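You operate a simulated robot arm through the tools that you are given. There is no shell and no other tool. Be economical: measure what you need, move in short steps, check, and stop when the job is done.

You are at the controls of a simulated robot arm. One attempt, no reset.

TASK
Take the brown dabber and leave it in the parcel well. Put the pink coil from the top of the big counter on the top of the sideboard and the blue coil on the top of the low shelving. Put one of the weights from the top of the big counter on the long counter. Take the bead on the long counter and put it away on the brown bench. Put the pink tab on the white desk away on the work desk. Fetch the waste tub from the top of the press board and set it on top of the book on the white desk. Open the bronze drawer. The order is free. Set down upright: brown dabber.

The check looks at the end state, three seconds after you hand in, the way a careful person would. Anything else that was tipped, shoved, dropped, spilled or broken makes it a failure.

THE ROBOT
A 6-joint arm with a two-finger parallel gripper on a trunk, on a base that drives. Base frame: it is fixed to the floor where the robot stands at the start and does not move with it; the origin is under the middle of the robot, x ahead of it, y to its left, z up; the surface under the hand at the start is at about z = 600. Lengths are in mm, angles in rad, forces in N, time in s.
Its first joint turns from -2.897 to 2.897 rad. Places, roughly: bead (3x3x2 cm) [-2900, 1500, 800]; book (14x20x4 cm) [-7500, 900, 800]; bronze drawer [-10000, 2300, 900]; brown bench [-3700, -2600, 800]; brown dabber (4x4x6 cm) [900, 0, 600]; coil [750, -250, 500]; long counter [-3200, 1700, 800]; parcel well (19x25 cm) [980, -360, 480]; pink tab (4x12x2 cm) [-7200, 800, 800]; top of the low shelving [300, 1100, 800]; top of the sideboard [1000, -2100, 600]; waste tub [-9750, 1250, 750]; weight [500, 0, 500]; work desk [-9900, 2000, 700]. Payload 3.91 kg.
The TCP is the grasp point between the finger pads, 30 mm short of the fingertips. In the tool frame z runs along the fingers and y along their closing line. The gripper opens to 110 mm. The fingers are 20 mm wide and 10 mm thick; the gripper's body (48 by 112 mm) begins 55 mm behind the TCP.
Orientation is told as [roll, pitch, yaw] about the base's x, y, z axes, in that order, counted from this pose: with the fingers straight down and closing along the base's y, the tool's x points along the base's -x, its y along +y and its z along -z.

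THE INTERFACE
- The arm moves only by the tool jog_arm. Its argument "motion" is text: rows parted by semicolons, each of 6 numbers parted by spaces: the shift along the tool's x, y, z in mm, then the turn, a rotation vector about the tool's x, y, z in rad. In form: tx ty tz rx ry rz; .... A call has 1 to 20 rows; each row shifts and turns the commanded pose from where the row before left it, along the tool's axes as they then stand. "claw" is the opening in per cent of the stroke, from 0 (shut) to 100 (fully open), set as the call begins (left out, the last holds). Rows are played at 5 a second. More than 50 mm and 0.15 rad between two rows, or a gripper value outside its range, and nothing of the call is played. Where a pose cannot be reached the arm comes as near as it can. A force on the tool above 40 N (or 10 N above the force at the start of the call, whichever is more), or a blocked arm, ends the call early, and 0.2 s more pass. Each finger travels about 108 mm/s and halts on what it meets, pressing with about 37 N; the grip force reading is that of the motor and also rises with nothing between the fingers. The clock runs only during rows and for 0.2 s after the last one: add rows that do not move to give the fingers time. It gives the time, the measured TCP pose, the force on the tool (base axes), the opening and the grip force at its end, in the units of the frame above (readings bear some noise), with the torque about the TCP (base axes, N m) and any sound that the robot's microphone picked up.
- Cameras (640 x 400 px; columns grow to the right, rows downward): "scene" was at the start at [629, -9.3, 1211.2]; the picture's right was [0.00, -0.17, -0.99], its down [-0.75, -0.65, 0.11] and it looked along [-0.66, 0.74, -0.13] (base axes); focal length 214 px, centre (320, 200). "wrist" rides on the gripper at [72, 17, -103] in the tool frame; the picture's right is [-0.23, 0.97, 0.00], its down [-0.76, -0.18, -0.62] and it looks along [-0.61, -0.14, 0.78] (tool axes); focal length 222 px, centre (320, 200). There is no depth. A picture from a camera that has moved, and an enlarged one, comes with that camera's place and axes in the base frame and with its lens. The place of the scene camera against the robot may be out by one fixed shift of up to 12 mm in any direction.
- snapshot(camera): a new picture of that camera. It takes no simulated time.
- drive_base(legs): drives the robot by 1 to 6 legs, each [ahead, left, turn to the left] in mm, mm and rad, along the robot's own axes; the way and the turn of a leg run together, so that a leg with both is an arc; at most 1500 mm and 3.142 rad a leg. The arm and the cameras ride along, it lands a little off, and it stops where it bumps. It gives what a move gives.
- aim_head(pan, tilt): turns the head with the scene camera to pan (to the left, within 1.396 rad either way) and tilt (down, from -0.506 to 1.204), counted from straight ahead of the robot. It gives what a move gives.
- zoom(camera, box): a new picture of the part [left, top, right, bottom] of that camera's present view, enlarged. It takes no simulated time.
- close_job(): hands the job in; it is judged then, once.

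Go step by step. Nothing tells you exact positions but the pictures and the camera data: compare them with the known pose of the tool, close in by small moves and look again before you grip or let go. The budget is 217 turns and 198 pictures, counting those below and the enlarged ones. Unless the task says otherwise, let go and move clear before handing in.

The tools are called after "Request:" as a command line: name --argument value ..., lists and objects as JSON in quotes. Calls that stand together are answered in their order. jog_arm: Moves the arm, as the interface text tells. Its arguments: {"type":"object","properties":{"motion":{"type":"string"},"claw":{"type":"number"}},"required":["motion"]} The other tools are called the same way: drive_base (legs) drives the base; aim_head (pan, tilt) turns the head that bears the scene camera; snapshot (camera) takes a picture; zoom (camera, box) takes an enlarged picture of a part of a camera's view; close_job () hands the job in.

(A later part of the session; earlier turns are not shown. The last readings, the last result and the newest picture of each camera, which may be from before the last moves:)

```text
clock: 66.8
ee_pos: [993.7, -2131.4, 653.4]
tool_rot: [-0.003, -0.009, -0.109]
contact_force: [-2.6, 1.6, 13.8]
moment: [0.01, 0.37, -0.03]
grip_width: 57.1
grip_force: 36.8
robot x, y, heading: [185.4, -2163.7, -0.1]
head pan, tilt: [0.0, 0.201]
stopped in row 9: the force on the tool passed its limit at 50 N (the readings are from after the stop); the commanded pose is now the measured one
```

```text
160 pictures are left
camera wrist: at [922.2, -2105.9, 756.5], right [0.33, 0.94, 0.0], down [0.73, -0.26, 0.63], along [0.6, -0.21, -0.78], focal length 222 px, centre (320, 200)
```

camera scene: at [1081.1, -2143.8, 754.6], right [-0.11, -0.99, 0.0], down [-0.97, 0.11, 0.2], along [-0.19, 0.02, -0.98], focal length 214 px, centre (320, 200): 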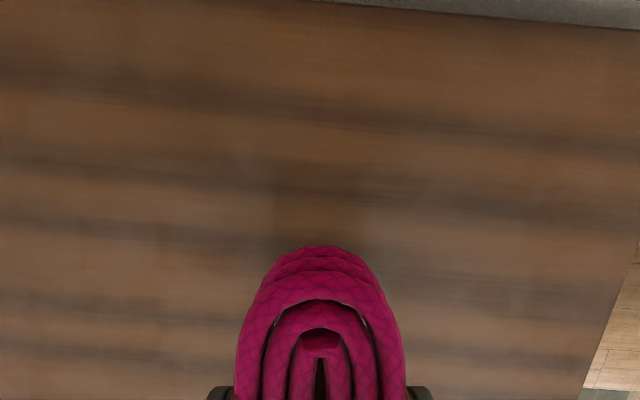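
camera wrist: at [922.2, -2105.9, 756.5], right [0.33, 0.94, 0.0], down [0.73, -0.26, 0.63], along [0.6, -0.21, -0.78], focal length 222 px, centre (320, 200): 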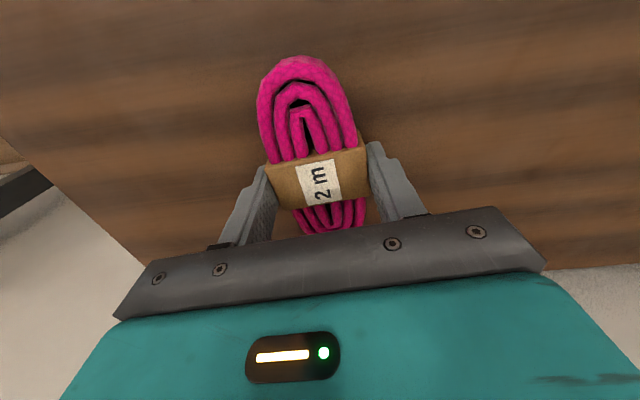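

Contact: the top is about z 620. I relieve and open, then rise.

Request:
jog_arm --motion "0 0 -0.5 0 0 0;0 0 0 0 0 0"

Request:
jog_arm --motion "0 0 0 0 0 0;0 0 0 0 0 0;0 0 0 0 0 0;0 0 0 0 0 0;0 0 -10 0 0 0;0 0 -30 0 0 0;0 0 -40 0 0 0;0 0 -40 0 0 0;0 0 -40 0 0 0;0 0 -40 0 0 0;0 0 -40 0 0 0;0 0 -40 0 0 0;0 0 -40 0 0 0;0 0 0 0 0 0" --claw 100

Request:
snapshot --camera "wrist"

Request:
snapshot --camera "scene"

```text
clock: 67.4
ee_pos: [992.3, -2130.3, 653.0]
tool_rot: [0.0, -0.008, -0.111]
contact_force: [-6.8, 0.1, 16.4]
moment: [-0.07, 0.13, 0.01]
grip_width: 57.1
grip_force: 36.8
robot x, y, heading: [188.5, -2165.4, -0.096]
head pan, tilt: [0.0, 0.201]
```

```text
clock: 70.4
ee_pos: [990.0, -2131.8, 976.0]
tool_rot: [0.0, -0.009, -0.111]
contact_force: [-0.3, 0.0, -0.2]
moment: [0.02, 0.01, 0.02]
grip_width: 110.1
grip_force: 0.2
robot x, y, heading: [186.9, -2163.6, -0.101]
head pan, tilt: [0.0, 0.201]
```

```text
159 pictures are left
camera wrist: at [918.5, -2106.4, 1079.9], right [0.33, 0.94, 0.0], down [0.73, -0.26, 0.63], along [0.59, -0.21, -0.78], focal length 222 px, centre (320, 200)
```

wrist: 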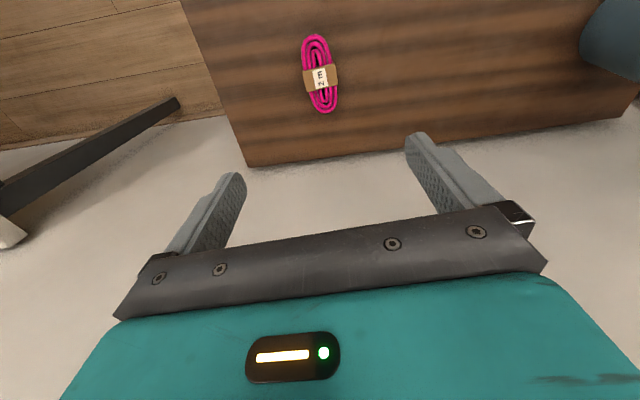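

```text
158 pictures are left
camera scene: at [1078.3, -2144.8, 1020.8], right [-0.11, -0.99, 0.0], down [-0.98, 0.11, 0.19], along [-0.19, 0.02, -0.98], focal length 214 px, centre (320, 200)
```

scene: 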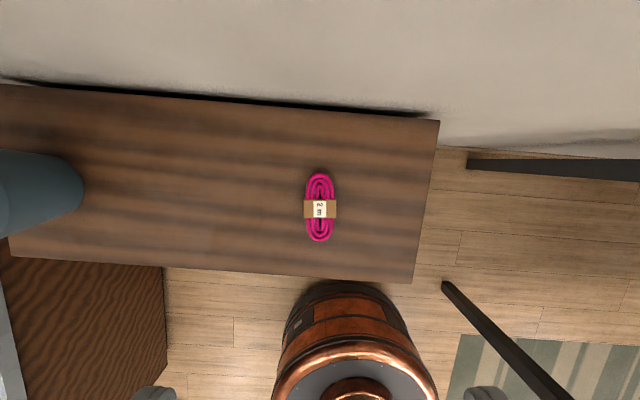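

The pink coil rests on the sideboard. I retract the arm and drive back to the front of the counter for the blue coil.

Request:
jog_arm --motion "45 0 0 0 0 0;45 0 0 0 0 0;45 0 0 0 0 0;45 0 0 0 0 0;45 0 0 0 0 0;45 0 0 0 0 0;45 0 0 0 0 0;0 0 0 0 0 0"

Request:
drive_base --legs '[[-500, 0, 0], [0, 0, 0.1], [0, 1100, 0], [0, 1050, 0], [270, 0, 0]]'

Request:
snapshot --camera "scene"

Request:
snapshot --camera "wrist"

```text
clock: 72.2
ee_pos: [677.2, -2098.6, 969.2]
tool_rot: [0.0, -0.009, -0.111]
contact_force: [-0.1, 0.7, 0.4]
moment: [-0.03, -0.04, 0.01]
grip_width: 109.9
grip_force: 0.0
robot x, y, heading: [190.9, -2166.2, -0.103]
head pan, tilt: [0.0, 0.201]
```

```text
clock: 87.4
ee_pos: [478.5, 139.7, 969.1]
tool_rot: [-0.001, -0.01, -0.03]
contact_force: [1.0, -0.6, -0.5]
moment: [-0.02, 0.02, 0.01]
grip_width: 110.0
grip_force: 0.0
robot x, y, heading: [-4.5, 37.9, -0.023]
head pan, tilt: [0.0, 0.201]
```

```text
157 pictures are left
camera scene: at [567.7, 134.0, 1013.4], right [-0.03, -1.0, 0.0], down [-0.98, 0.03, 0.19], along [-0.19, 0.01, -0.98], focal length 214 px, centre (320, 200)
```

scene: 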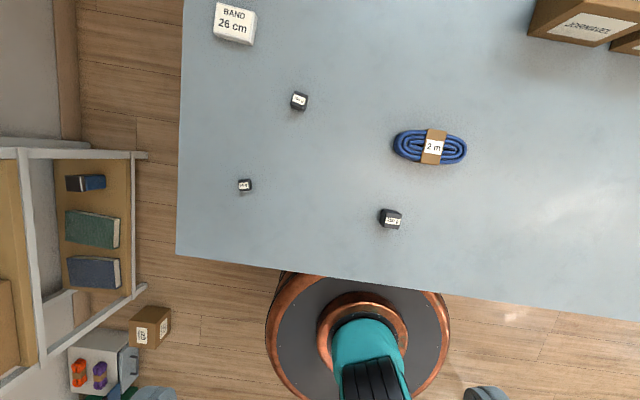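

```text
156 pictures are left
camera wrist: at [405.6, 159.3, 1072.6], right [0.26, 0.97, 0.0], down [0.75, -0.2, 0.63], along [0.61, -0.16, -0.78], focal length 222 px, centre (320, 200)
```

wrist: 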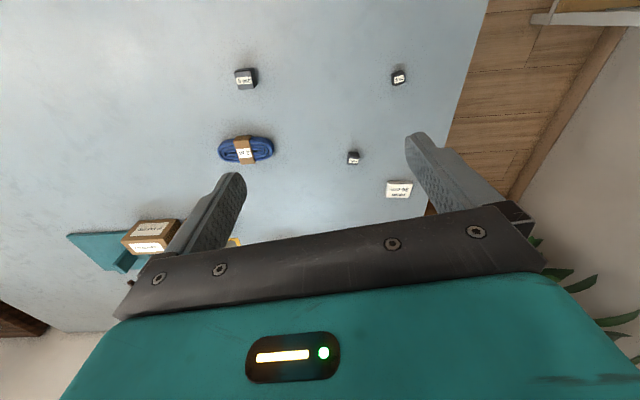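

The blue coil is at about (583, -66), long axis [.15, .99]. I move over and turn the gripper across it.

Request:
jog_arm --motion "-22 -40.6 0 0 0 0;-22 -40.6 0 0 0 0;-22 -40.6 0 0 0 0;-22 -40.6 0 0 0 0;-22 -40.6 0 0 0 0;0 0 26 0 0 -0.145;0 0 26 0 0 -0.145;0 0 26 0 0 -0.145;0 0 26 0 0 -0.145;0 0 26 0 0 -0.145;0 0 26 0 0 -0.145;0 0 26 0 0 -0.145;0 0 26 0 0 -0.145;0 0 26 0 0 -0.145;0 0 26 0 0 -0.145;0 0 0 0 0 0;0 0 0 0 0 0"

Request:
snapshot --camera "wrist"

```text
clock: 91.0
ee_pos: [584.3, -65.4, 708.1]
tool_rot: [-0.009, -0.003, 1.422]
contact_force: [-0.2, 0.3, -0.6]
moment: [-0.01, 0.02, -0.01]
grip_width: 110.0
grip_force: 0.0
robot x, y, heading: [-1.0, 36.0, -0.016]
head pan, tilt: [0.0, 0.201]
```

```text
155 pictures are left
camera wrist: at [556.1, -135.5, 812.5], right [-0.93, 0.37, -0.01], down [0.28, 0.73, 0.63], along [0.24, 0.58, -0.78], focal length 222 px, centre (320, 200)
```

wrist: 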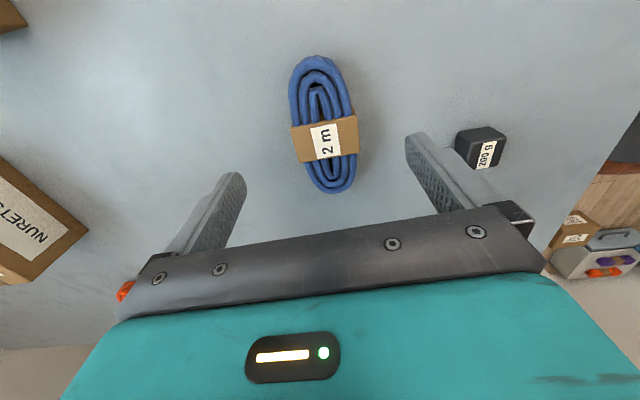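

Request:
jog_arm --motion "-7 1 35 0 0 0;0 0 34 0 0 0;0 0 3 0 0 0;0 0 0 0 0 0"

Request:
jog_arm --motion "0 0 0 0 0 0;0 0 0 0 0 0;0 0 0 0 0 0;0 0 0 0 0 0" --claw 0

Request:
snapshot --camera "wrist"

```text
clock: 92.0
ee_pos: [586.3, -59.0, 637.8]
tool_rot: [-0.008, -0.001, 1.42]
contact_force: [-0.3, -0.1, 0.5]
moment: [0.02, -0.01, 0.0]
grip_width: 109.9
grip_force: 0.0
robot x, y, heading: [-5.4, 34.8, -0.018]
head pan, tilt: [0.0, 0.201]
```

```text
clock: 93.0
ee_pos: [585.5, -58.7, 637.4]
tool_rot: [-0.01, -0.002, 1.422]
contact_force: [0.5, -1.4, 0.8]
moment: [0.15, -0.02, -0.04]
grip_width: 57.5
grip_force: 36.8
robot x, y, heading: [-7.0, 32.9, -0.019]
head pan, tilt: [0.0, 0.201]
```

```text
154 pictures are left
camera wrist: at [557.5, -127.9, 741.1], right [-0.93, 0.37, -0.01], down [0.28, 0.73, 0.63], along [0.24, 0.58, -0.78], focal length 222 px, centre (320, 200)
```

wrist: 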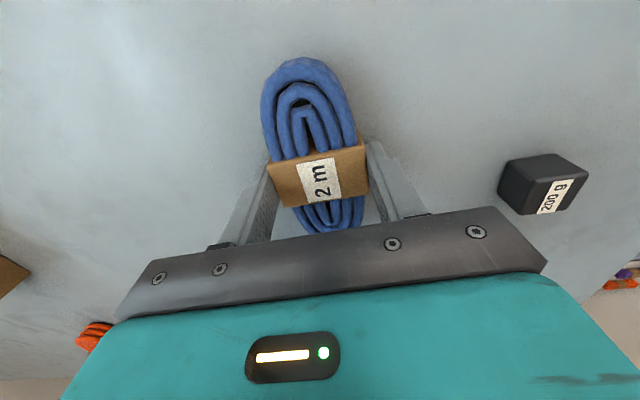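

Request:
jog_arm --motion "0 0 -45 0 0 0;0 0 -45 0 0 0;0 0 -45 0 0 0;0 0 -45 0 0 0.145;0 0 -45 0 0 0.145;0 0 -45 0 0 0.145;0 0 -45 0 0 0.145;0 0 -45 0 0 0.145;0 0 -45 0 0 0.145;0 0 -45 0 0 0.145;0 0 0 0 0 0.145;0 0 0 0 0 0.145;0 0 0 0 0 0.145;0 0 0 0 0 0"

Request:
aim_head --pan 1.1 --tilt 0.3

Request:
snapshot --camera "scene"

```text
clock: 96.0
ee_pos: [581.9, -59.1, 1087.2]
tool_rot: [-0.001, -0.009, -0.029]
contact_force: [-0.3, 0.1, -2.3]
moment: [-0.06, 0.01, -0.03]
grip_width: 57.2
grip_force: 37.5
robot x, y, heading: [-6.8, 34.4, -0.022]
head pan, tilt: [0.0, 0.201]
```

```text
clock: 97.3
ee_pos: [581.0, -59.8, 1087.1]
tool_rot: [0.002, -0.008, -0.029]
contact_force: [0.1, 0.3, -1.1]
moment: [0.03, 0.01, 0.02]
grip_width: 57.2
grip_force: 36.5
robot x, y, heading: [-3.6, 35.3, -0.024]
head pan, tilt: [1.1, 0.3]
```

```text
153 pictures are left
camera scene: at [663.3, 17.8, 1182.4], right [-0.01, -0.45, -0.89], down [-0.96, -0.24, 0.13], along [-0.27, 0.86, -0.44], focal length 214 px, centre (320, 200)
```

scene: 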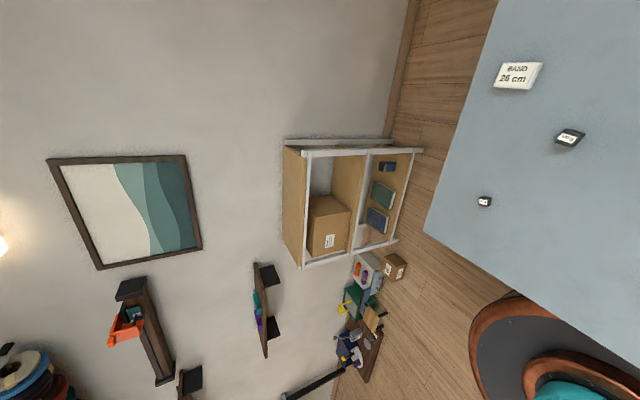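

Request:
zoom --camera "scene" --box '[240, 120, 440, 290]'

```text
2.35 times, centred on (340, 205) of scene
camera zoom: at [663.3, 17.8, 1182.4], right [-0.01, -0.45, -0.89], down [-0.96, -0.24, 0.13], along [-0.27, 0.86, -0.44], focal length 505 px, centre (273, 188)
```

zoom: 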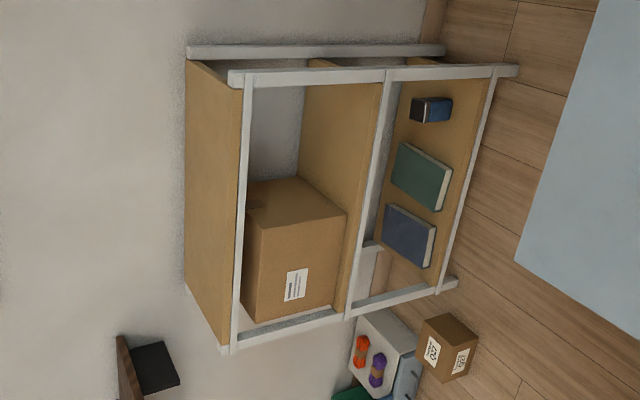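

The shelving top is empty, near (300, 1050), z about 800. I drive left to bring it into reach.

Request:
drive_base --legs '[[0, 325, 0]]'

Request:
jog_arm --motion "15 45 0 0 0 0;15 45 0 0 0 0;15 45 0 0 0 0;15 45 0 0 0 0;15 45 0 0 0 0;15 45 0 0 0 0;15 45 0 0 0 0;15 45 0 0 0 0;15 45 0 0 0 0;15 45 0 0 0 0;15 45 0 0 0 0;0 0 0 0 0 0;0 0 0 0 0 0"

Request:
aim_head --pan 0.7 --tilt 0.2

Request:
snapshot --camera "scene"

Request:
snapshot --camera "wrist"

```text
clock: 99.5
ee_pos: [587.9, 259.3, 1087.3]
tool_rot: [0.0, -0.007, -0.038]
contact_force: [0.1, -0.5, -2.3]
moment: [-0.03, 0.0, 0.01]
grip_width: 57.2
grip_force: 36.5
robot x, y, heading: [0.9, 354.9, -0.029]
head pan, tilt: [1.1, 0.3]
```

```text
clock: 102.3
ee_pos: [442.2, 761.8, 1084.1]
tool_rot: [-0.002, -0.007, -0.038]
contact_force: [0.3, 0.5, -1.6]
moment: [0.01, -0.01, 0.01]
grip_width: 57.3
grip_force: 37.0
robot x, y, heading: [1.1, 357.3, -0.028]
head pan, tilt: [1.1, 0.3]
```

```text
clock: 103.2
ee_pos: [440.3, 760.8, 1085.0]
tool_rot: [0.0, -0.01, -0.039]
contact_force: [0.8, 0.8, -1.4]
moment: [-0.01, 0.0, -0.03]
grip_width: 57.4
grip_force: 37.1
robot x, y, heading: [3.6, 358.6, -0.023]
head pan, tilt: [0.7, 0.201]
```

```text
151 pictures are left
camera scene: at [531.8, 813.6, 1151.1], right [-0.02, -0.76, -0.64], down [-0.99, -0.09, 0.14], along [-0.17, 0.64, -0.75], focal length 214 px, centre (320, 200)
```

scene: 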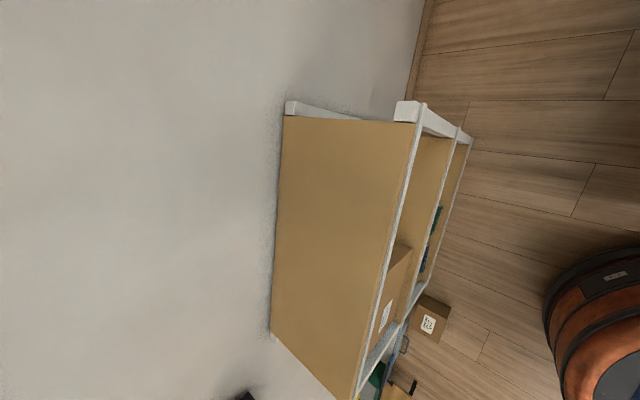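

```text
150 pictures are left
camera wrist: at [367.9, 780.4, 1188.3], right [0.26, 0.96, 0.0], down [0.75, -0.21, 0.63], along [0.61, -0.16, -0.78], focal length 222 px, centre (320, 200)
```

wrist: 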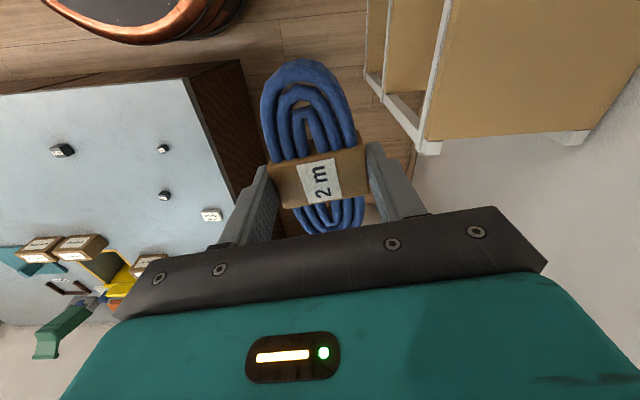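

Request:
jog_arm --motion "16.8 43 0 0 0 0;16.8 43 0 0 0 0;16.8 43 0 0 0 0;16.8 43 0 0 0 0;16.8 43 0 0 0 0;16.8 43 0 0 0 0;16.8 43 0 0 0 0;16.8 43 0 0 0 0;0 0 40 0 0 0;0 0 40 0 0 0;0 0 40 0 0 0;0 0 0 0 0 0"

Request:
aim_head --pan 0 --tilt 0.5

Request:
snapshot --camera "scene"

Request:
snapshot --camera "wrist"

```text
clock: 105.8
ee_pos: [323.0, 1109.2, 963.8]
tool_rot: [-0.001, -0.01, -0.037]
contact_force: [0.2, -0.2, -1.0]
moment: [0.03, 0.03, 0.01]
grip_width: 57.2
grip_force: 37.4
robot x, y, heading: [4.3, 357.4, -0.029]
head pan, tilt: [0.7, 0.201]
```

```text
clock: 106.8
ee_pos: [321.4, 1109.5, 963.5]
tool_rot: [0.0, -0.008, -0.039]
contact_force: [-0.1, -0.9, -0.9]
moment: [0.03, -0.01, 0.0]
grip_width: 56.9
grip_force: 35.9
robot x, y, heading: [3.5, 355.1, -0.03]
head pan, tilt: [0.0, 0.499]
```

```text
149 pictures are left
camera scene: at [384.0, 1103.3, 1010.0], right [-0.04, -1.0, 0.0], down [-0.88, 0.03, 0.47], along [-0.47, 0.02, -0.88], focal length 214 px, centre (320, 200)
```

scene: 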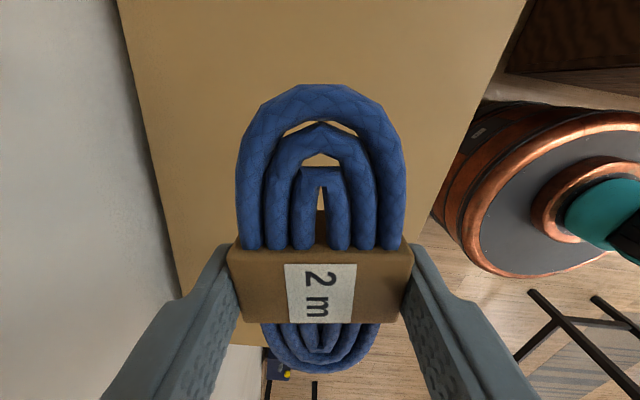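

```text
148 pictures are left
camera wrist: at [249.8, 1129.0, 1067.2], right [0.26, 0.96, 0.0], down [0.75, -0.21, 0.63], along [0.61, -0.16, -0.78], focal length 222 px, centre (320, 200)
```

wrist: 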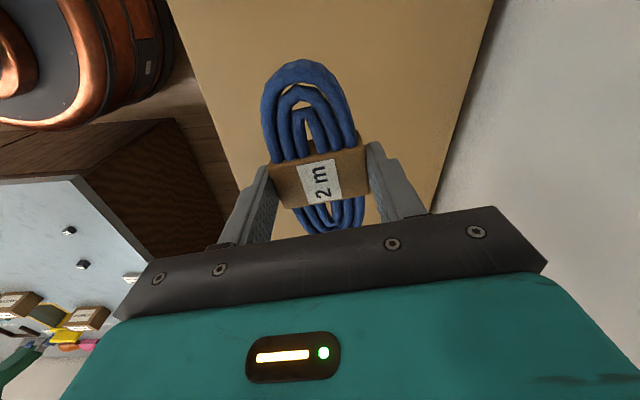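

Centred over the board. Descending until contact.

Request:
jog_arm --motion "0 0 25 0 0 0;0 0 25 0 0 0;0 0 15 0 0 0;0 0 5 0 0 0;0 0 4 0 0 0;0 0 4 0 0 0;0 0 4 0 0 0;0 0 4 0 0 0;0 0 4 0 0 0;0 0 4 0 0 0;0 0 4 0 0 0;0 0 4 0 0 0;0 0 4 0 0 0;0 0 4 0 0 0;0 0 4 0 0 0;0 0 4 0 0 0;0 0 4 0 0 0;0 0 4 0 0 0;0 0 4 0 0 0;0 0 4 0 0 0"

Request:
snapshot --camera "wrist"

```text
clock: 111.0
ee_pos: [323.0, 1109.5, 832.8]
tool_rot: [0.003, -0.011, -0.038]
contact_force: [5.0, 1.7, 39.8]
moment: [-0.02, -0.1, -0.09]
grip_width: 58.0
grip_force: 36.7
robot x, y, heading: [-1.4, 357.5, -0.026]
head pan, tilt: [0.0, 0.499]
```

```text
147 pictures are left
camera wrist: at [250.3, 1128.7, 936.3], right [0.26, 0.96, 0.01], down [0.75, -0.21, 0.63], along [0.61, -0.16, -0.78], focal length 222 px, centre (320, 200)
```

wrist: 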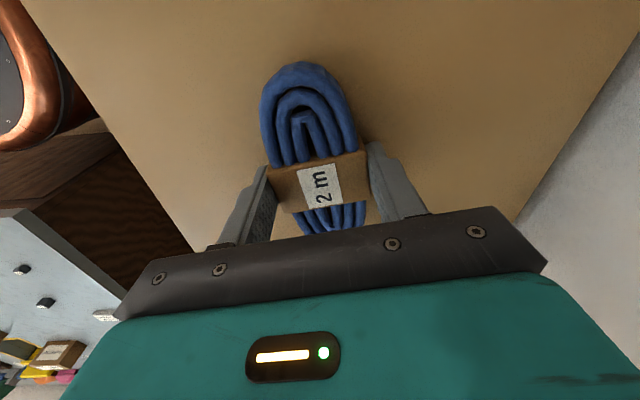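

In contact with the board (39.8 N). I relieve, open and rise.

Request:
jog_arm --motion "0 0 -2 0 0 0;0 0 -1 0 0 0;0 0 0 0 0 0"

Request:
jog_arm --motion "0 0 0 0 0 0;0 0 0 0 0 0;0 0 0 0 0 0;0 0 0 0 0 0;0 0 -10 0 0 0;0 0 -30 0 0 0;0 0 -40 0 0 0;0 0 -40 0 0 0;0 0 -40 0 0 0;0 0 -40 0 0 0;0 0 0 0 0 0" --claw 100

Request:
snapshot --camera "wrist"

```text
clock: 111.8
ee_pos: [322.2, 1109.5, 833.2]
tool_rot: [-0.001, -0.009, -0.037]
contact_force: [5.8, 1.4, 10.7]
moment: [0.37, -0.55, -0.07]
grip_width: 57.3
grip_force: 37.0
robot x, y, heading: [2.8, 358.6, -0.029]
head pan, tilt: [0.0, 0.499]
```

```text
clock: 114.2
ee_pos: [321.8, 1110.8, 1034.5]
tool_rot: [0.0, -0.011, -0.038]
contact_force: [0.6, 0.3, -1.0]
moment: [0.02, 0.01, 0.02]
grip_width: 110.3
grip_force: 0.1
robot x, y, heading: [1.5, 352.9, -0.032]
head pan, tilt: [0.0, 0.499]
```

```text
146 pictures are left
camera wrist: at [249.0, 1130.5, 1138.8], right [0.26, 0.96, 0.0], down [0.75, -0.21, 0.63], along [0.61, -0.16, -0.78], focal length 222 px, centre (320, 200)
```

wrist: 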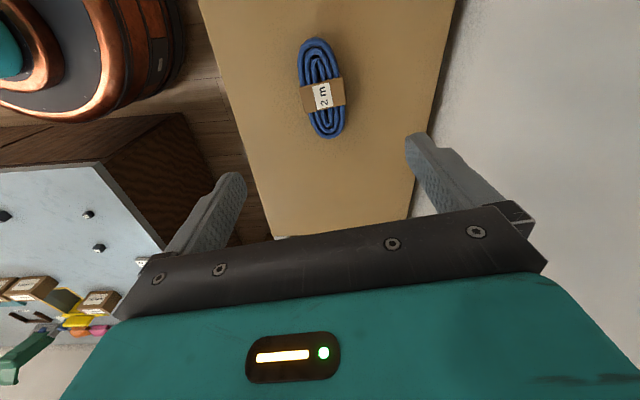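

Blue coil done. Next the 200 g weight near (450, 2) on the counter; I swing the arm over to it.

Request:
jog_arm --motion "-18.6 -43 0 0 0 0;-18.6 -43 0 0 0 0;-18.6 -43 0 0 0 0;-18.6 -43 0 0 0 0;-18.6 -43 0 0 0 0;-18.6 -43 0 0 0 0;-18.6 -43 0 0 0 0;-18.6 -43 0 0 0 0;-18.6 -43 0 0 0 0;-18.6 -43 0 0 0 0;-18.6 -43 0 0 0 0;-18.6 -43 0 0 0 0;-18.6 -43 0 0 0 0;-18.6 -43 0 0 0 0;0 0 0 0 0 0"

Request:
jog_arm --motion "8.3 -45.6 0 0 0 0;8.3 -45.6 0 0 0 0;8.3 -45.6 0 0 0 0;8.3 -45.6 0 0 0 0;8.3 -45.6 0 0 0 0;8.3 -45.6 0 0 0 0;8.3 -45.6 0 0 0 0;8.3 -45.6 0 0 0 0;8.3 -45.6 0 0 0 0;8.3 -45.6 0 0 0 0;8.3 -45.6 0 0 0 0;0 0 45 0 0 0;0 0 45 0 0 0;0 0 45 0 0 0;0 0 45 0 0 0;0 0 40 0 0 0;0 0 0 0 0 0;0 0 0 0 0 0"

Request:
snapshot --camera "wrist"

Request:
snapshot --camera "scene"

```text
clock: 117.4
ee_pos: [557.6, 493.8, 1034.8]
tool_rot: [-0.001, -0.007, -0.038]
contact_force: [0.2, -0.2, -0.5]
moment: [0.01, 0.01, 0.02]
grip_width: 110.0
grip_force: 0.1
robot x, y, heading: [5.4, 356.6, -0.033]
head pan, tilt: [0.0, 0.499]
```

```text
clock: 121.2
ee_pos: [450.6, 1.4, 815.6]
tool_rot: [0.001, -0.009, -0.038]
contact_force: [0.0, -1.1, 0.4]
moment: [0.0, 0.01, 0.01]
grip_width: 110.1
grip_force: 0.1
robot x, y, heading: [0.6, 354.4, -0.027]
head pan, tilt: [0.0, 0.499]
```

```text
145 pictures are left
camera wrist: at [378.2, 20.0, 920.4], right [0.26, 0.96, 0.0], down [0.75, -0.21, 0.63], along [0.61, -0.16, -0.78], focal length 222 px, centre (320, 200)
```

wrist: 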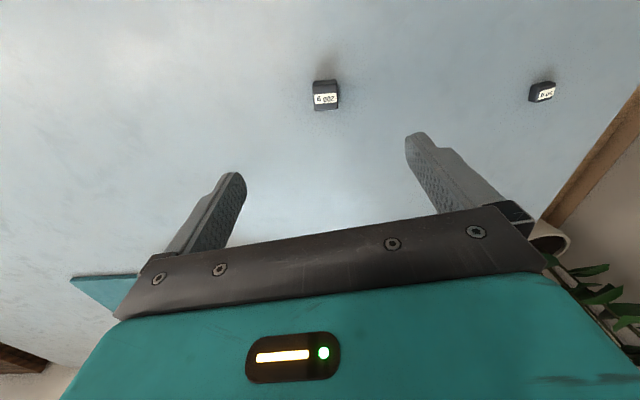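

```text
144 pictures are left
camera scene: at [512.4, -5.7, 863.2], right [-0.04, -1.0, 0.0], down [-0.88, 0.03, 0.47], along [-0.47, 0.02, -0.88], focal length 214 px, centre (320, 200)
```

scene: 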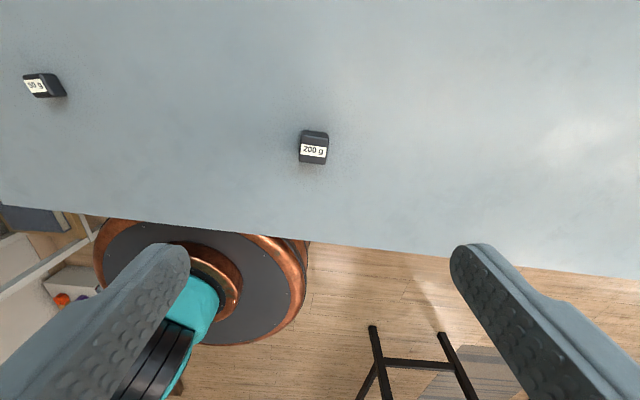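

Request:
jog_arm --motion "0 7 45 0 0 0;0 0 45 0 0 0;0 0 40 0 0 0;0 0 30 0 0 0;0 0 18 0 0 0;0 0 0 0 0 0"

Request:
snapshot --camera "wrist"

```text
clock: 122.6
ee_pos: [453.5, 7.1, 637.9]
tool_rot: [0.001, -0.009, -0.04]
contact_force: [-0.9, -0.3, 0.4]
moment: [-0.01, -0.02, -0.02]
grip_width: 110.2
grip_force: 0.0
robot x, y, heading: [4.9, 358.5, -0.03]
head pan, tilt: [0.0, 0.499]
```

```text
143 pictures are left
camera wrist: at [380.1, 26.7, 740.7], right [0.26, 0.96, 0.0], down [0.75, -0.21, 0.63], along [0.61, -0.16, -0.78], focal length 222 px, centre (320, 200)
```

wrist: 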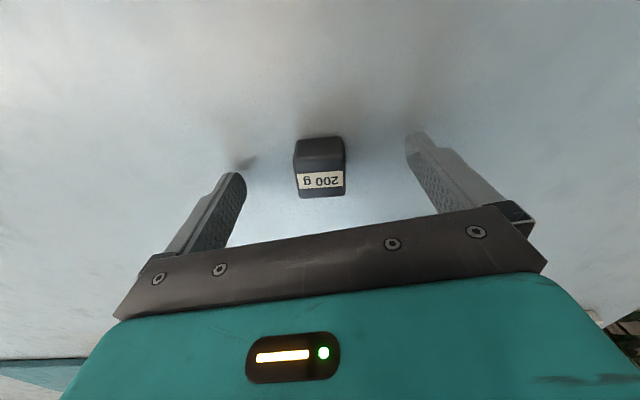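

Request:
jog_arm --motion "0 0 2 0 0 0.1;0 0 0 0 0 0.1;0 0 0 0 0 0"

Request:
jog_arm --motion "0 0 0 0 0 0;0 0 0 0 0 0;0 0 0 0 0 0;0 0 0 0 0 0;0 0 0 0 0 0" --claw 0

Request:
snapshot --camera "wrist"

```text
clock: 123.4
ee_pos: [452.2, 6.0, 634.5]
tool_rot: [0.001, -0.008, -0.241]
contact_force: [-0.4, -0.4, -0.2]
moment: [-0.01, -0.02, 0.01]
grip_width: 110.0
grip_force: 0.0
robot x, y, heading: [-0.8, 357.5, -0.025]
head pan, tilt: [0.0, 0.499]
```

```text
clock: 124.6
ee_pos: [453.9, 8.0, 635.8]
tool_rot: [0.003, -0.008, -0.239]
contact_force: [-0.3, 1.0, -0.1]
moment: [-0.01, -0.01, -0.02]
grip_width: 30.0
grip_force: 36.6
robot x, y, heading: [2.1, 358.1, -0.028]
head pan, tilt: [0.0, 0.499]
```

```text
142 pictures are left
camera wrist: at [385.3, 40.5, 738.5], right [0.45, 0.89, 0.0], down [0.69, -0.35, 0.63], along [0.56, -0.28, -0.78], focal length 222 px, centre (320, 200)
```

wrist: 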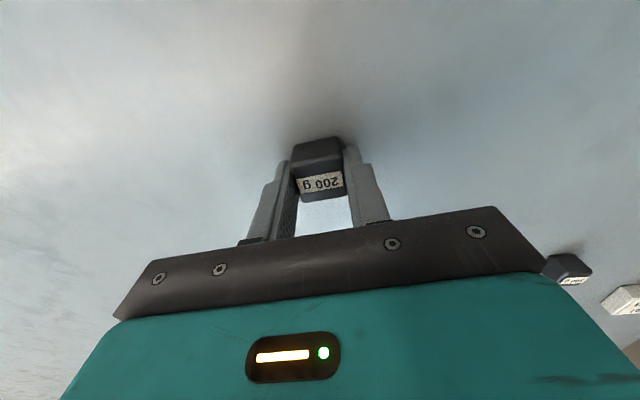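

Weight gripped (30 mm). I lift it and look behind the robot for the way to the long counter.

Request:
jog_arm --motion "0 0 -45 0 0 0;0 0 -45 0 0 0;0 0 -45 0 0 0;0 0 -45 0 0 0;0 0 -45 0 0 0;0 0 -45 0 0 0;0 0 -45 0 0 0;0 0 -45 0 0 0;0 0 -45 0 0 -0.1;0 0 -45 0 0 -0.1;0 0 0 0 0 0"

Request:
aim_head --pan 0.6 --tilt 1.2

Request:
snapshot --camera "scene"

Request:
aim_head --pan 0 --tilt 1.2

Request:
snapshot --camera "scene"

```text
clock: 127.0
ee_pos: [447.6, 6.1, 1087.4]
tool_rot: [0.001, -0.01, -0.037]
contact_force: [0.4, -0.2, -1.9]
moment: [-0.01, 0.01, 0.01]
grip_width: 30.4
grip_force: 36.9
robot x, y, heading: [-1.5, 358.3, -0.029]
head pan, tilt: [0.0, 0.499]
```

```text
clock: 128.1
ee_pos: [449.0, 6.4, 1087.0]
tool_rot: [-0.002, -0.009, -0.04]
contact_force: [0.1, -0.2, -2.5]
moment: [-0.01, 0.03, 0.0]
grip_width: 30.4
grip_force: 36.9
robot x, y, heading: [3.5, 355.3, -0.027]
head pan, tilt: [0.6, 1.201]
```

```text
141 pictures are left
camera scene: at [458.0, 33.8, 1177.2], right [-0.03, -0.82, -0.56], down [-0.39, -0.51, 0.77], along [-0.92, 0.24, -0.31], focal length 214 px, centre (320, 200)
```

scene: 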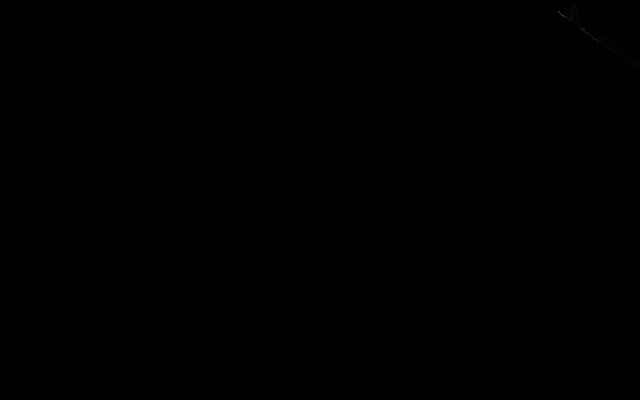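

```text
clock: 129.1
ee_pos: [449.1, 6.0, 1086.0]
tool_rot: [-0.002, -0.009, -0.039]
contact_force: [0.3, 0.3, -1.4]
moment: [0.01, -0.04, 0.0]
grip_width: 30.5
grip_force: 36.7
robot x, y, heading: [2.5, 356.9, -0.029]
head pan, tilt: [0.0, 1.201]
```

```text
140 pictures are left
camera scene: at [456.8, 2.2, 1167.6], right [-0.04, -1.0, 0.0], down [-0.37, 0.01, 0.93], along [-0.93, 0.04, -0.37], focal length 214 px, centre (320, 200)
```

scene: 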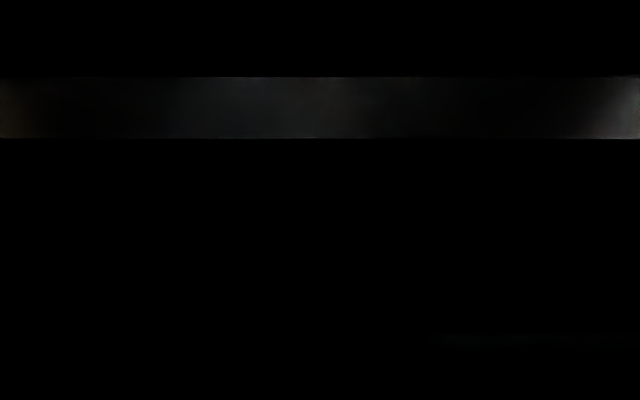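

The head is blocked by the gripper there. I back away, turn left 90° and look along the room with the head panned left.

Request:
drive_base --legs '[[-400, 0, 0], [0, 0, 1.6]]'

Request:
aim_head --pan 1.2 --tilt 0

Request:
snapshot --camera "scene"

```text
clock: 135.4
ee_pos: [-55.0, 820.0, 1086.7]
tool_rot: [0.001, -0.008, 1.546]
contact_force: [0.2, -0.2, -1.8]
moment: [-0.01, 0.01, -0.02]
grip_width: 30.3
grip_force: 36.5
robot x, y, heading: [-399.8, 366.4, 1.557]
head pan, tilt: [0.0, 1.201]
```

```text
clock: 136.8
ee_pos: [-54.9, 819.3, 1086.4]
tool_rot: [0.0, -0.009, 1.546]
contact_force: [-0.5, -0.2, -1.6]
moment: [-0.02, 0.02, 0.0]
grip_width: 30.6
grip_force: 36.4
robot x, y, heading: [-399.2, 370.5, 1.56]
head pan, tilt: [1.201, 0.0]
```

```text
139 pictures are left
camera scene: at [-137.9, 927.1, 1191.7], right [0.36, 0.0, -0.93], down [-0.02, -1.0, -0.01], along [-0.93, 0.02, -0.36], focal length 214 px, centre (320, 200)
```

scene: 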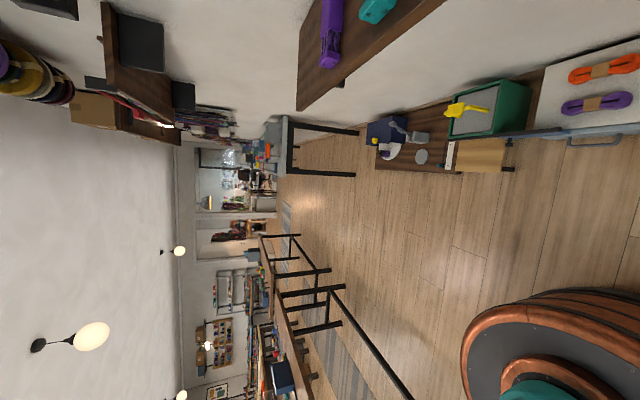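

Request:
zoom --camera "scene" --box '[170, 90, 370, 215]'

Request:
zoom --camera "scene" --box '[170, 190, 420, 400]'

```text
3.20 times, centred on (270, 152) of scene
camera zoom: at [-137.9, 927.1, 1191.7], right [0.36, 0.0, -0.93], down [-0.02, -1.0, -0.01], along [-0.93, 0.02, -0.36], focal length 686 px, centre (480, 352)
```

zoom: 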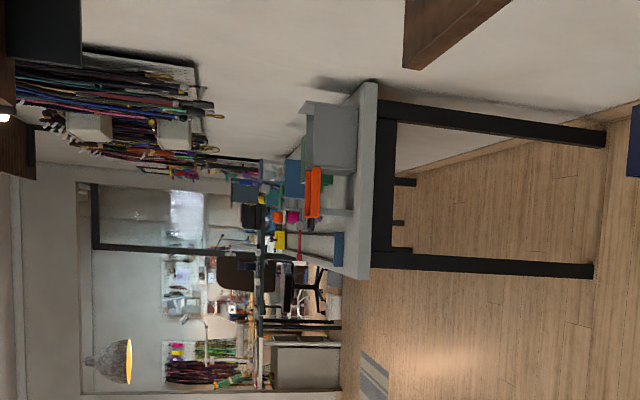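

```text
1.90 times, centred on (295, 295) of scene
camera zoom: at [-137.9, 927.1, 1191.7], right [0.36, 0.0, -0.93], down [-0.02, -1.0, -0.01], along [-0.93, 0.02, -0.36], focal length 408 px, centre (368, 19)
```

zoom: 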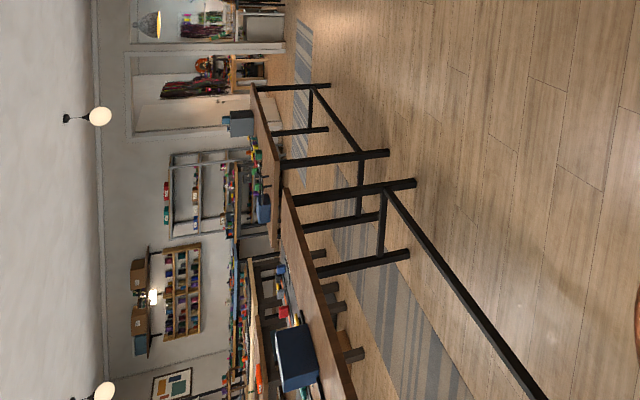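

The long counter is the grey table along the left wall (front edge y ≈ 1200, x from -2000 on); the aisle at y ≈ 400 is free. I drive sideways along it.

Request:
drive_base --legs '[[0, 1200, 0], [150, 1150, 0]]'

Request:
aim_head --pan 0.5 --tilt -0.5

Request:
snapshot --camera "scene"

Request:
snapshot --camera "wrist"

```text
clock: 148.3
ee_pos: [-2368.1, 1013.4, 1086.4]
tool_rot: [0.001, -0.008, 1.538]
contact_force: [0.3, 0.5, -1.5]
moment: [0.03, 0.02, -0.02]
grip_width: 30.4
grip_force: 37.4
robot x, y, heading: [-2717.5, 565.1, 1.544]
head pan, tilt: [1.201, 0.0]
```

```text
clock: 149.4
ee_pos: [-2367.5, 1012.9, 1086.1]
tool_rot: [0.001, -0.009, 1.539]
contact_force: [-0.6, -0.3, -1.4]
moment: [-0.03, 0.03, 0.01]
grip_width: 30.5
grip_force: 36.2
robot x, y, heading: [-2715.4, 563.2, 1.546]
head pan, tilt: [0.499, -0.499]
```

```text
136 pictures are left
camera scene: at [-2396.6, 1160.5, 1165.8], right [0.88, -0.03, -0.48], down [-0.26, -0.87, -0.43], along [-0.4, 0.5, -0.77], focal length 214 px, centre (320, 200)
```

scene: 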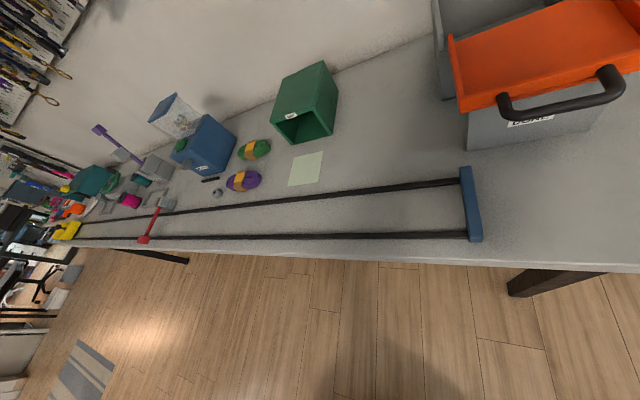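

```text
135 pictures are left
camera wrist: at [-2386.8, 941.0, 1190.1], right [-0.97, 0.26, 0.0], down [0.2, 0.75, 0.63], along [0.16, 0.61, -0.78], focal length 222 px, centre (320, 200)
```

wrist: 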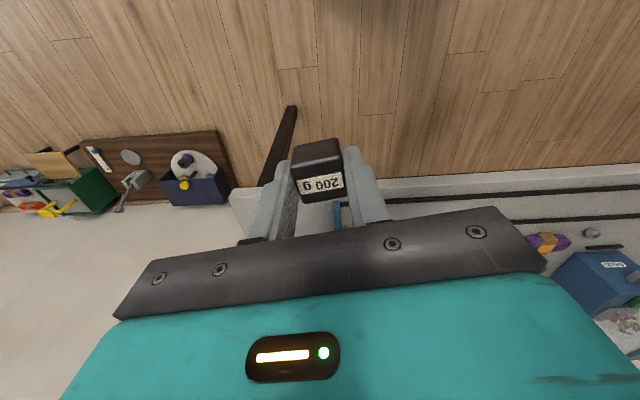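

The bead is the small grey piece near (-2950, 1530); free space lies between the card and the orange bin. I drive closer and bring the weight over about (-2490, 1450).

Request:
drive_base --legs '[[190, 0, 0]]'

Request:
jog_arm --motion "-40 20 0 0 0 0;-40 20 0 0 0 0;-40 20 0 0 0 0;-40 20 0 0 0 0;-40 20 0 0 0 0;-40 20 0 0 0 0;0 0 0 0 0 0;0 0 0 0 0 0"

Request:
aim_head --pan 0 --tilt 0.2

Request:
snapshot --camera "scene"

Request:
snapshot --camera "wrist"

```text
clock: 150.9
ee_pos: [-2361.1, 1208.2, 1088.0]
tool_rot: [0.0, -0.008, 1.535]
contact_force: [-0.1, -0.4, -2.1]
moment: [0.01, 0.03, 0.02]
grip_width: 30.3
grip_force: 36.8
robot x, y, heading: [-2710.6, 762.7, 1.548]
head pan, tilt: [0.499, -0.499]
```

```text
clock: 152.8
ee_pos: [-2474.7, 1451.5, 1083.6]
tool_rot: [0.0, -0.009, 1.536]
contact_force: [0.4, 0.0, -2.6]
moment: [0.03, -0.01, -0.02]
grip_width: 30.6
grip_force: 36.6
robot x, y, heading: [-2708.4, 757.8, 1.542]
head pan, tilt: [0.499, -0.499]
```

```text
clock: 153.8
ee_pos: [-2473.8, 1453.1, 1083.7]
tool_rot: [0.002, -0.008, 1.535]
contact_force: [-0.7, -0.3, -1.7]
moment: [0.01, -0.03, 0.01]
grip_width: 30.4
grip_force: 36.8
robot x, y, heading: [-2710.5, 761.9, 1.549]
head pan, tilt: [0.0, 0.201]
```

```text
134 pictures are left
camera scene: at [-2473.2, 1540.0, 1127.8], right [1.0, -0.04, 0.0], down [-0.03, -0.98, 0.19], along [-0.01, -0.19, -0.98], focal length 214 px, centre (320, 200)
```

scene: 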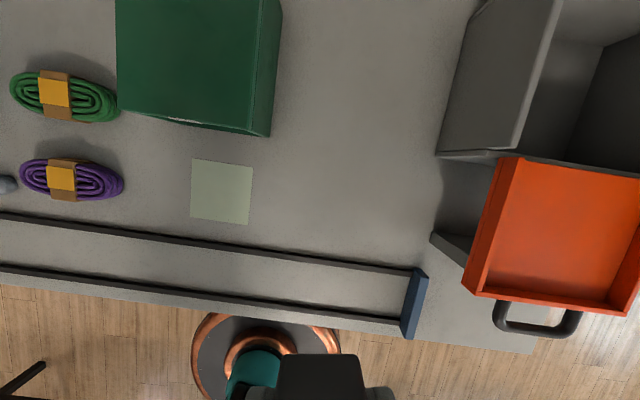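

```text
133 pictures are left
camera wrist: at [-2494.0, 1379.6, 1187.0], right [-0.97, 0.26, 0.0], down [0.2, 0.75, 0.63], along [0.16, 0.61, -0.78], focal length 222 px, centre (320, 200)
```

wrist: 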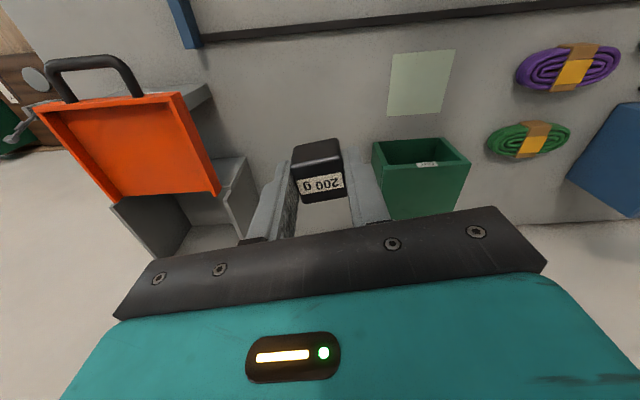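

The free spot is directly below. I shift slightly right, descend, and feel for the surface.

Request:
jog_arm --motion "0 -17 30 0 0 0;0 0 45 0 0 0;0 0 45 0 0 0;0 0 45 0 0 0;0 0 30 0 0 0;0 0 10 0 0 0;0 0 5 0 0 0;0 0 4 0 0 0;0 0 3 0 0 0;0 0 3 0 0 0;0 0 3 0 0 0;0 0 3 0 0 0;0 0 3 0 0 0;0 0 3 0 0 0;0 0 3 0 0 0;0 0 3 0 0 0"

Request:
snapshot --camera "wrist"

```text
clock: 157.2
ee_pos: [-2457.6, 1453.4, 851.0]
tool_rot: [0.001, -0.007, 1.535]
contact_force: [-0.2, -0.4, -1.8]
moment: [0.0, -0.02, 0.06]
grip_width: 30.2
grip_force: 37.5
robot x, y, heading: [-2713.7, 762.0, 1.547]
head pan, tilt: [0.0, 0.201]
```

```text
132 pictures are left
camera wrist: at [-2476.2, 1380.3, 953.9], right [-0.97, 0.26, 0.0], down [0.2, 0.75, 0.63], along [0.16, 0.61, -0.78], focal length 222 px, centre (320, 200)
```

wrist: 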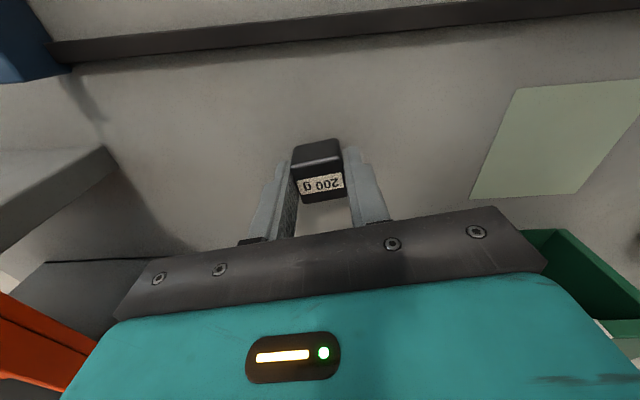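

Request:
jog_arm --motion "0 0 3 0 0 0;0 0 3 0 0 0;0 0 3 0 0 0;0 0 2 0 0 0;0 0 2 0 0 0;0 0 2 0 0 0;0 0 2 0 0 0;0 0 2 0 0 0;0 0 2 0 0 0;0 0 2 0 0 0;0 0 2 0 0 0;0 0 2 0 0 0;0 0 2 0 0 0;0 0 2 0 0 0;0 0 2 0 0 0;0 0 2 0 0 0"

Request:
snapshot --camera "wrist"

```text
clock: 159.3
ee_pos: [-2456.6, 1454.6, 832.7]
tool_rot: [-0.002, -0.013, 1.536]
contact_force: [-0.6, -0.7, 10.6]
moment: [-0.12, -0.12, 0.0]
grip_width: 30.6
grip_force: 36.7
robot x, y, heading: [-2710.9, 757.4, 1.543]
head pan, tilt: [0.0, 0.201]
stopped in row 10: the force on the tool passed its limit at 44 N (the readings are from after the stop); the commanded pose is now the measured one
```

```text
131 pictures are left
camera wrist: at [-2475.2, 1380.7, 936.2], right [-0.97, 0.26, 0.0], down [0.2, 0.75, 0.63], along [0.17, 0.61, -0.77], focal length 222 px, centre (320, 200)
```

wrist: 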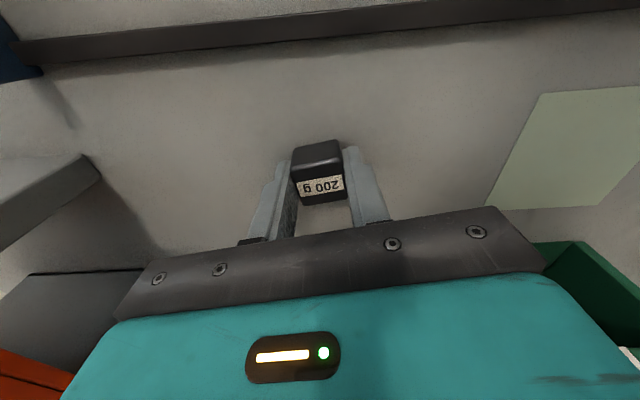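

Contact; surface is z ≈ 798. Release and rise.

Request:
jog_arm --motion "0 0 0 0 0 0;0 0 0 0 0 0;0 0 0 0 0 0;0 0 0 0 0 0;0 0 -10 0 0 0;0 0 -30 0 0 0;0 0 -40 0 0 0;0 0 -40 0 0 0;0 0 -40 0 0 0;0 0 -30 0 0 0;0 0 0 0 0 0" --claw 70

Request:
snapshot --camera "wrist"

Request:
aim_head --pan 0.9 --tilt 0.1

Request:
snapshot --camera "scene"

```text
clock: 161.7
ee_pos: [-2457.7, 1451.0, 1024.1]
tool_rot: [-0.003, -0.013, 1.535]
contact_force: [-0.7, -0.3, 0.5]
moment: [0.01, 0.0, 0.02]
grip_width: 77.0
grip_force: 0.0
robot x, y, heading: [-2709.8, 757.5, 1.553]
head pan, tilt: [0.0, 0.201]
```

```text
130 pictures are left
camera wrist: at [-2476.4, 1377.8, 1127.7], right [-0.97, 0.26, 0.0], down [0.2, 0.75, 0.63], along [0.16, 0.61, -0.77], focal length 222 px, centre (320, 200)
```

wrist: 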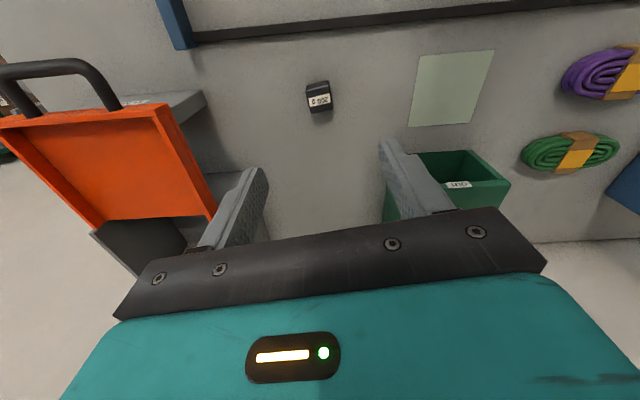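

```text
clock: 162.9
ee_pos: [-2456.9, 1451.1, 1024.0]
tool_rot: [0.0, -0.011, 1.534]
contact_force: [-0.1, 0.2, 0.7]
moment: [0.02, 0.02, 0.01]
grip_width: 77.0
grip_force: 0.0
robot x, y, heading: [-2710.8, 757.3, 1.542]
head pan, tilt: [0.901, 0.099]
```

```text
129 pictures are left
camera scene: at [-2527.1, 1549.9, 1104.8], right [0.62, -0.01, -0.78], down [0.04, -1.0, 0.05], along [-0.78, -0.06, -0.62], focal length 214 px, centre (320, 200)
```

scene: 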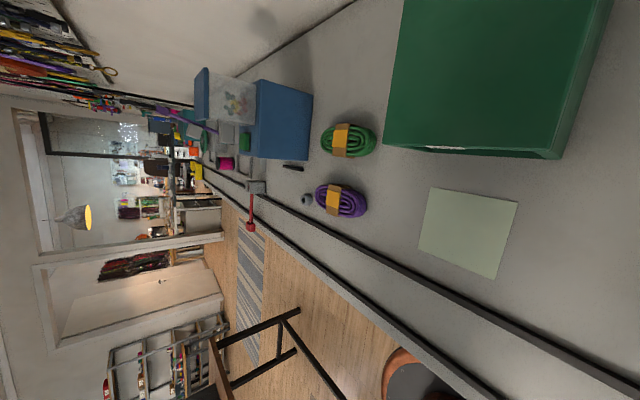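

The weight is placed. The bead sits at about (-2948, 1522), with the purple coil just to its +x side, so I'll grip it along y.

Request:
jog_arm --motion "-4.8 44.9 0 0 0 0;-4.8 44.9 0 0 0 0;-4.8 44.9 0 0 0 0;-4.8 44.9 0 0 0 0;-4.8 44.9 0 0 0 0;-4.8 44.9 0 0 0 0;-4.8 44.9 0 0 0 0;-4.8 44.9 0 0 0 0;-4.8 44.9 0 0 0 0;-4.8 44.9 0 0 0 0;-4.8 44.9 0 0 0 0;0 0 0 0 0 0"

Request:
jog_arm --motion "0 0 0 0 0 0.1395;0 0 0 0 0 0.1395;0 0 0 0 0 0.1395;0 0 0 0 0 0.1395;0 0 0 0 0 0.1395;0 0 0 0 0 0.1395;0 0 0 0 0 0.1395;0 0 0 0 0 0.1395;0 0 0 0 0 0.1395;0 0 0 0 0 0.1395;0 0 0 0 0 0.1395;0 0 0 0 0 0;0 0 0 0 0 0"

Request:
aim_head --pan 0 --tilt 0.4

Request:
snapshot --camera "scene"

Request:
snapshot --camera "wrist"

```text
clock: 165.5
ee_pos: [-2949.3, 1518.2, 1022.8]
tool_rot: [-0.003, -0.014, 1.537]
contact_force: [-0.1, 0.0, -0.8]
moment: [0.02, 0.01, -0.01]
grip_width: 76.8
grip_force: 0.0
robot x, y, heading: [-2710.8, 758.1, 1.544]
head pan, tilt: [0.901, 0.099]
```

```text
clock: 168.3
ee_pos: [-2946.9, 1523.3, 1022.1]
tool_rot: [0.013, -0.002, 0.0]
contact_force: [0.5, 0.2, -1.2]
moment: [-0.01, 0.0, 0.01]
grip_width: 77.1
grip_force: 0.1
robot x, y, heading: [-2715.2, 755.9, 1.545]
head pan, tilt: [0.901, 0.099]
```

```text
clock: 169.5
ee_pos: [-2948.7, 1522.6, 1020.7]
tool_rot: [0.012, -0.001, 0.004]
contact_force: [-0.4, -0.5, -0.6]
moment: [0.02, 0.01, -0.02]
grip_width: 76.9
grip_force: 0.0
robot x, y, heading: [-2708.4, 755.7, 1.547]
head pan, tilt: [0.0, 0.4]
```

```text
128 pictures are left
camera scene: at [-2876.1, 1518.2, 1066.2], right [0.0, -1.0, -0.01], down [-0.92, -0.01, 0.39], along [-0.39, 0.01, -0.92], focal length 214 px, centre (320, 200)
```

scene: 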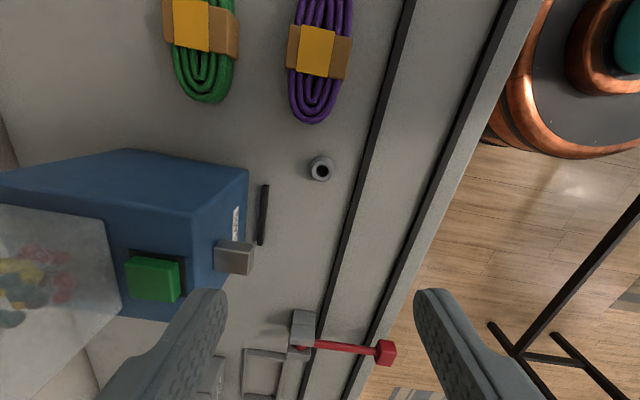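

```text
127 pictures are left
camera wrist: at [-3019.8, 1537.7, 1126.2], right [0.23, 0.97, 0.01], down [0.76, -0.18, 0.62], along [0.61, -0.13, -0.78], focal length 222 px, centre (320, 200)
```

wrist: 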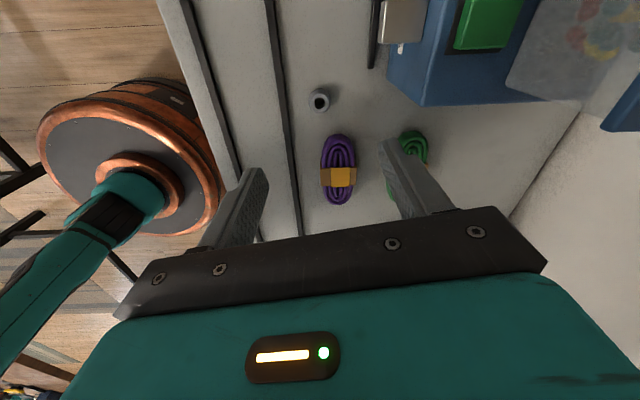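

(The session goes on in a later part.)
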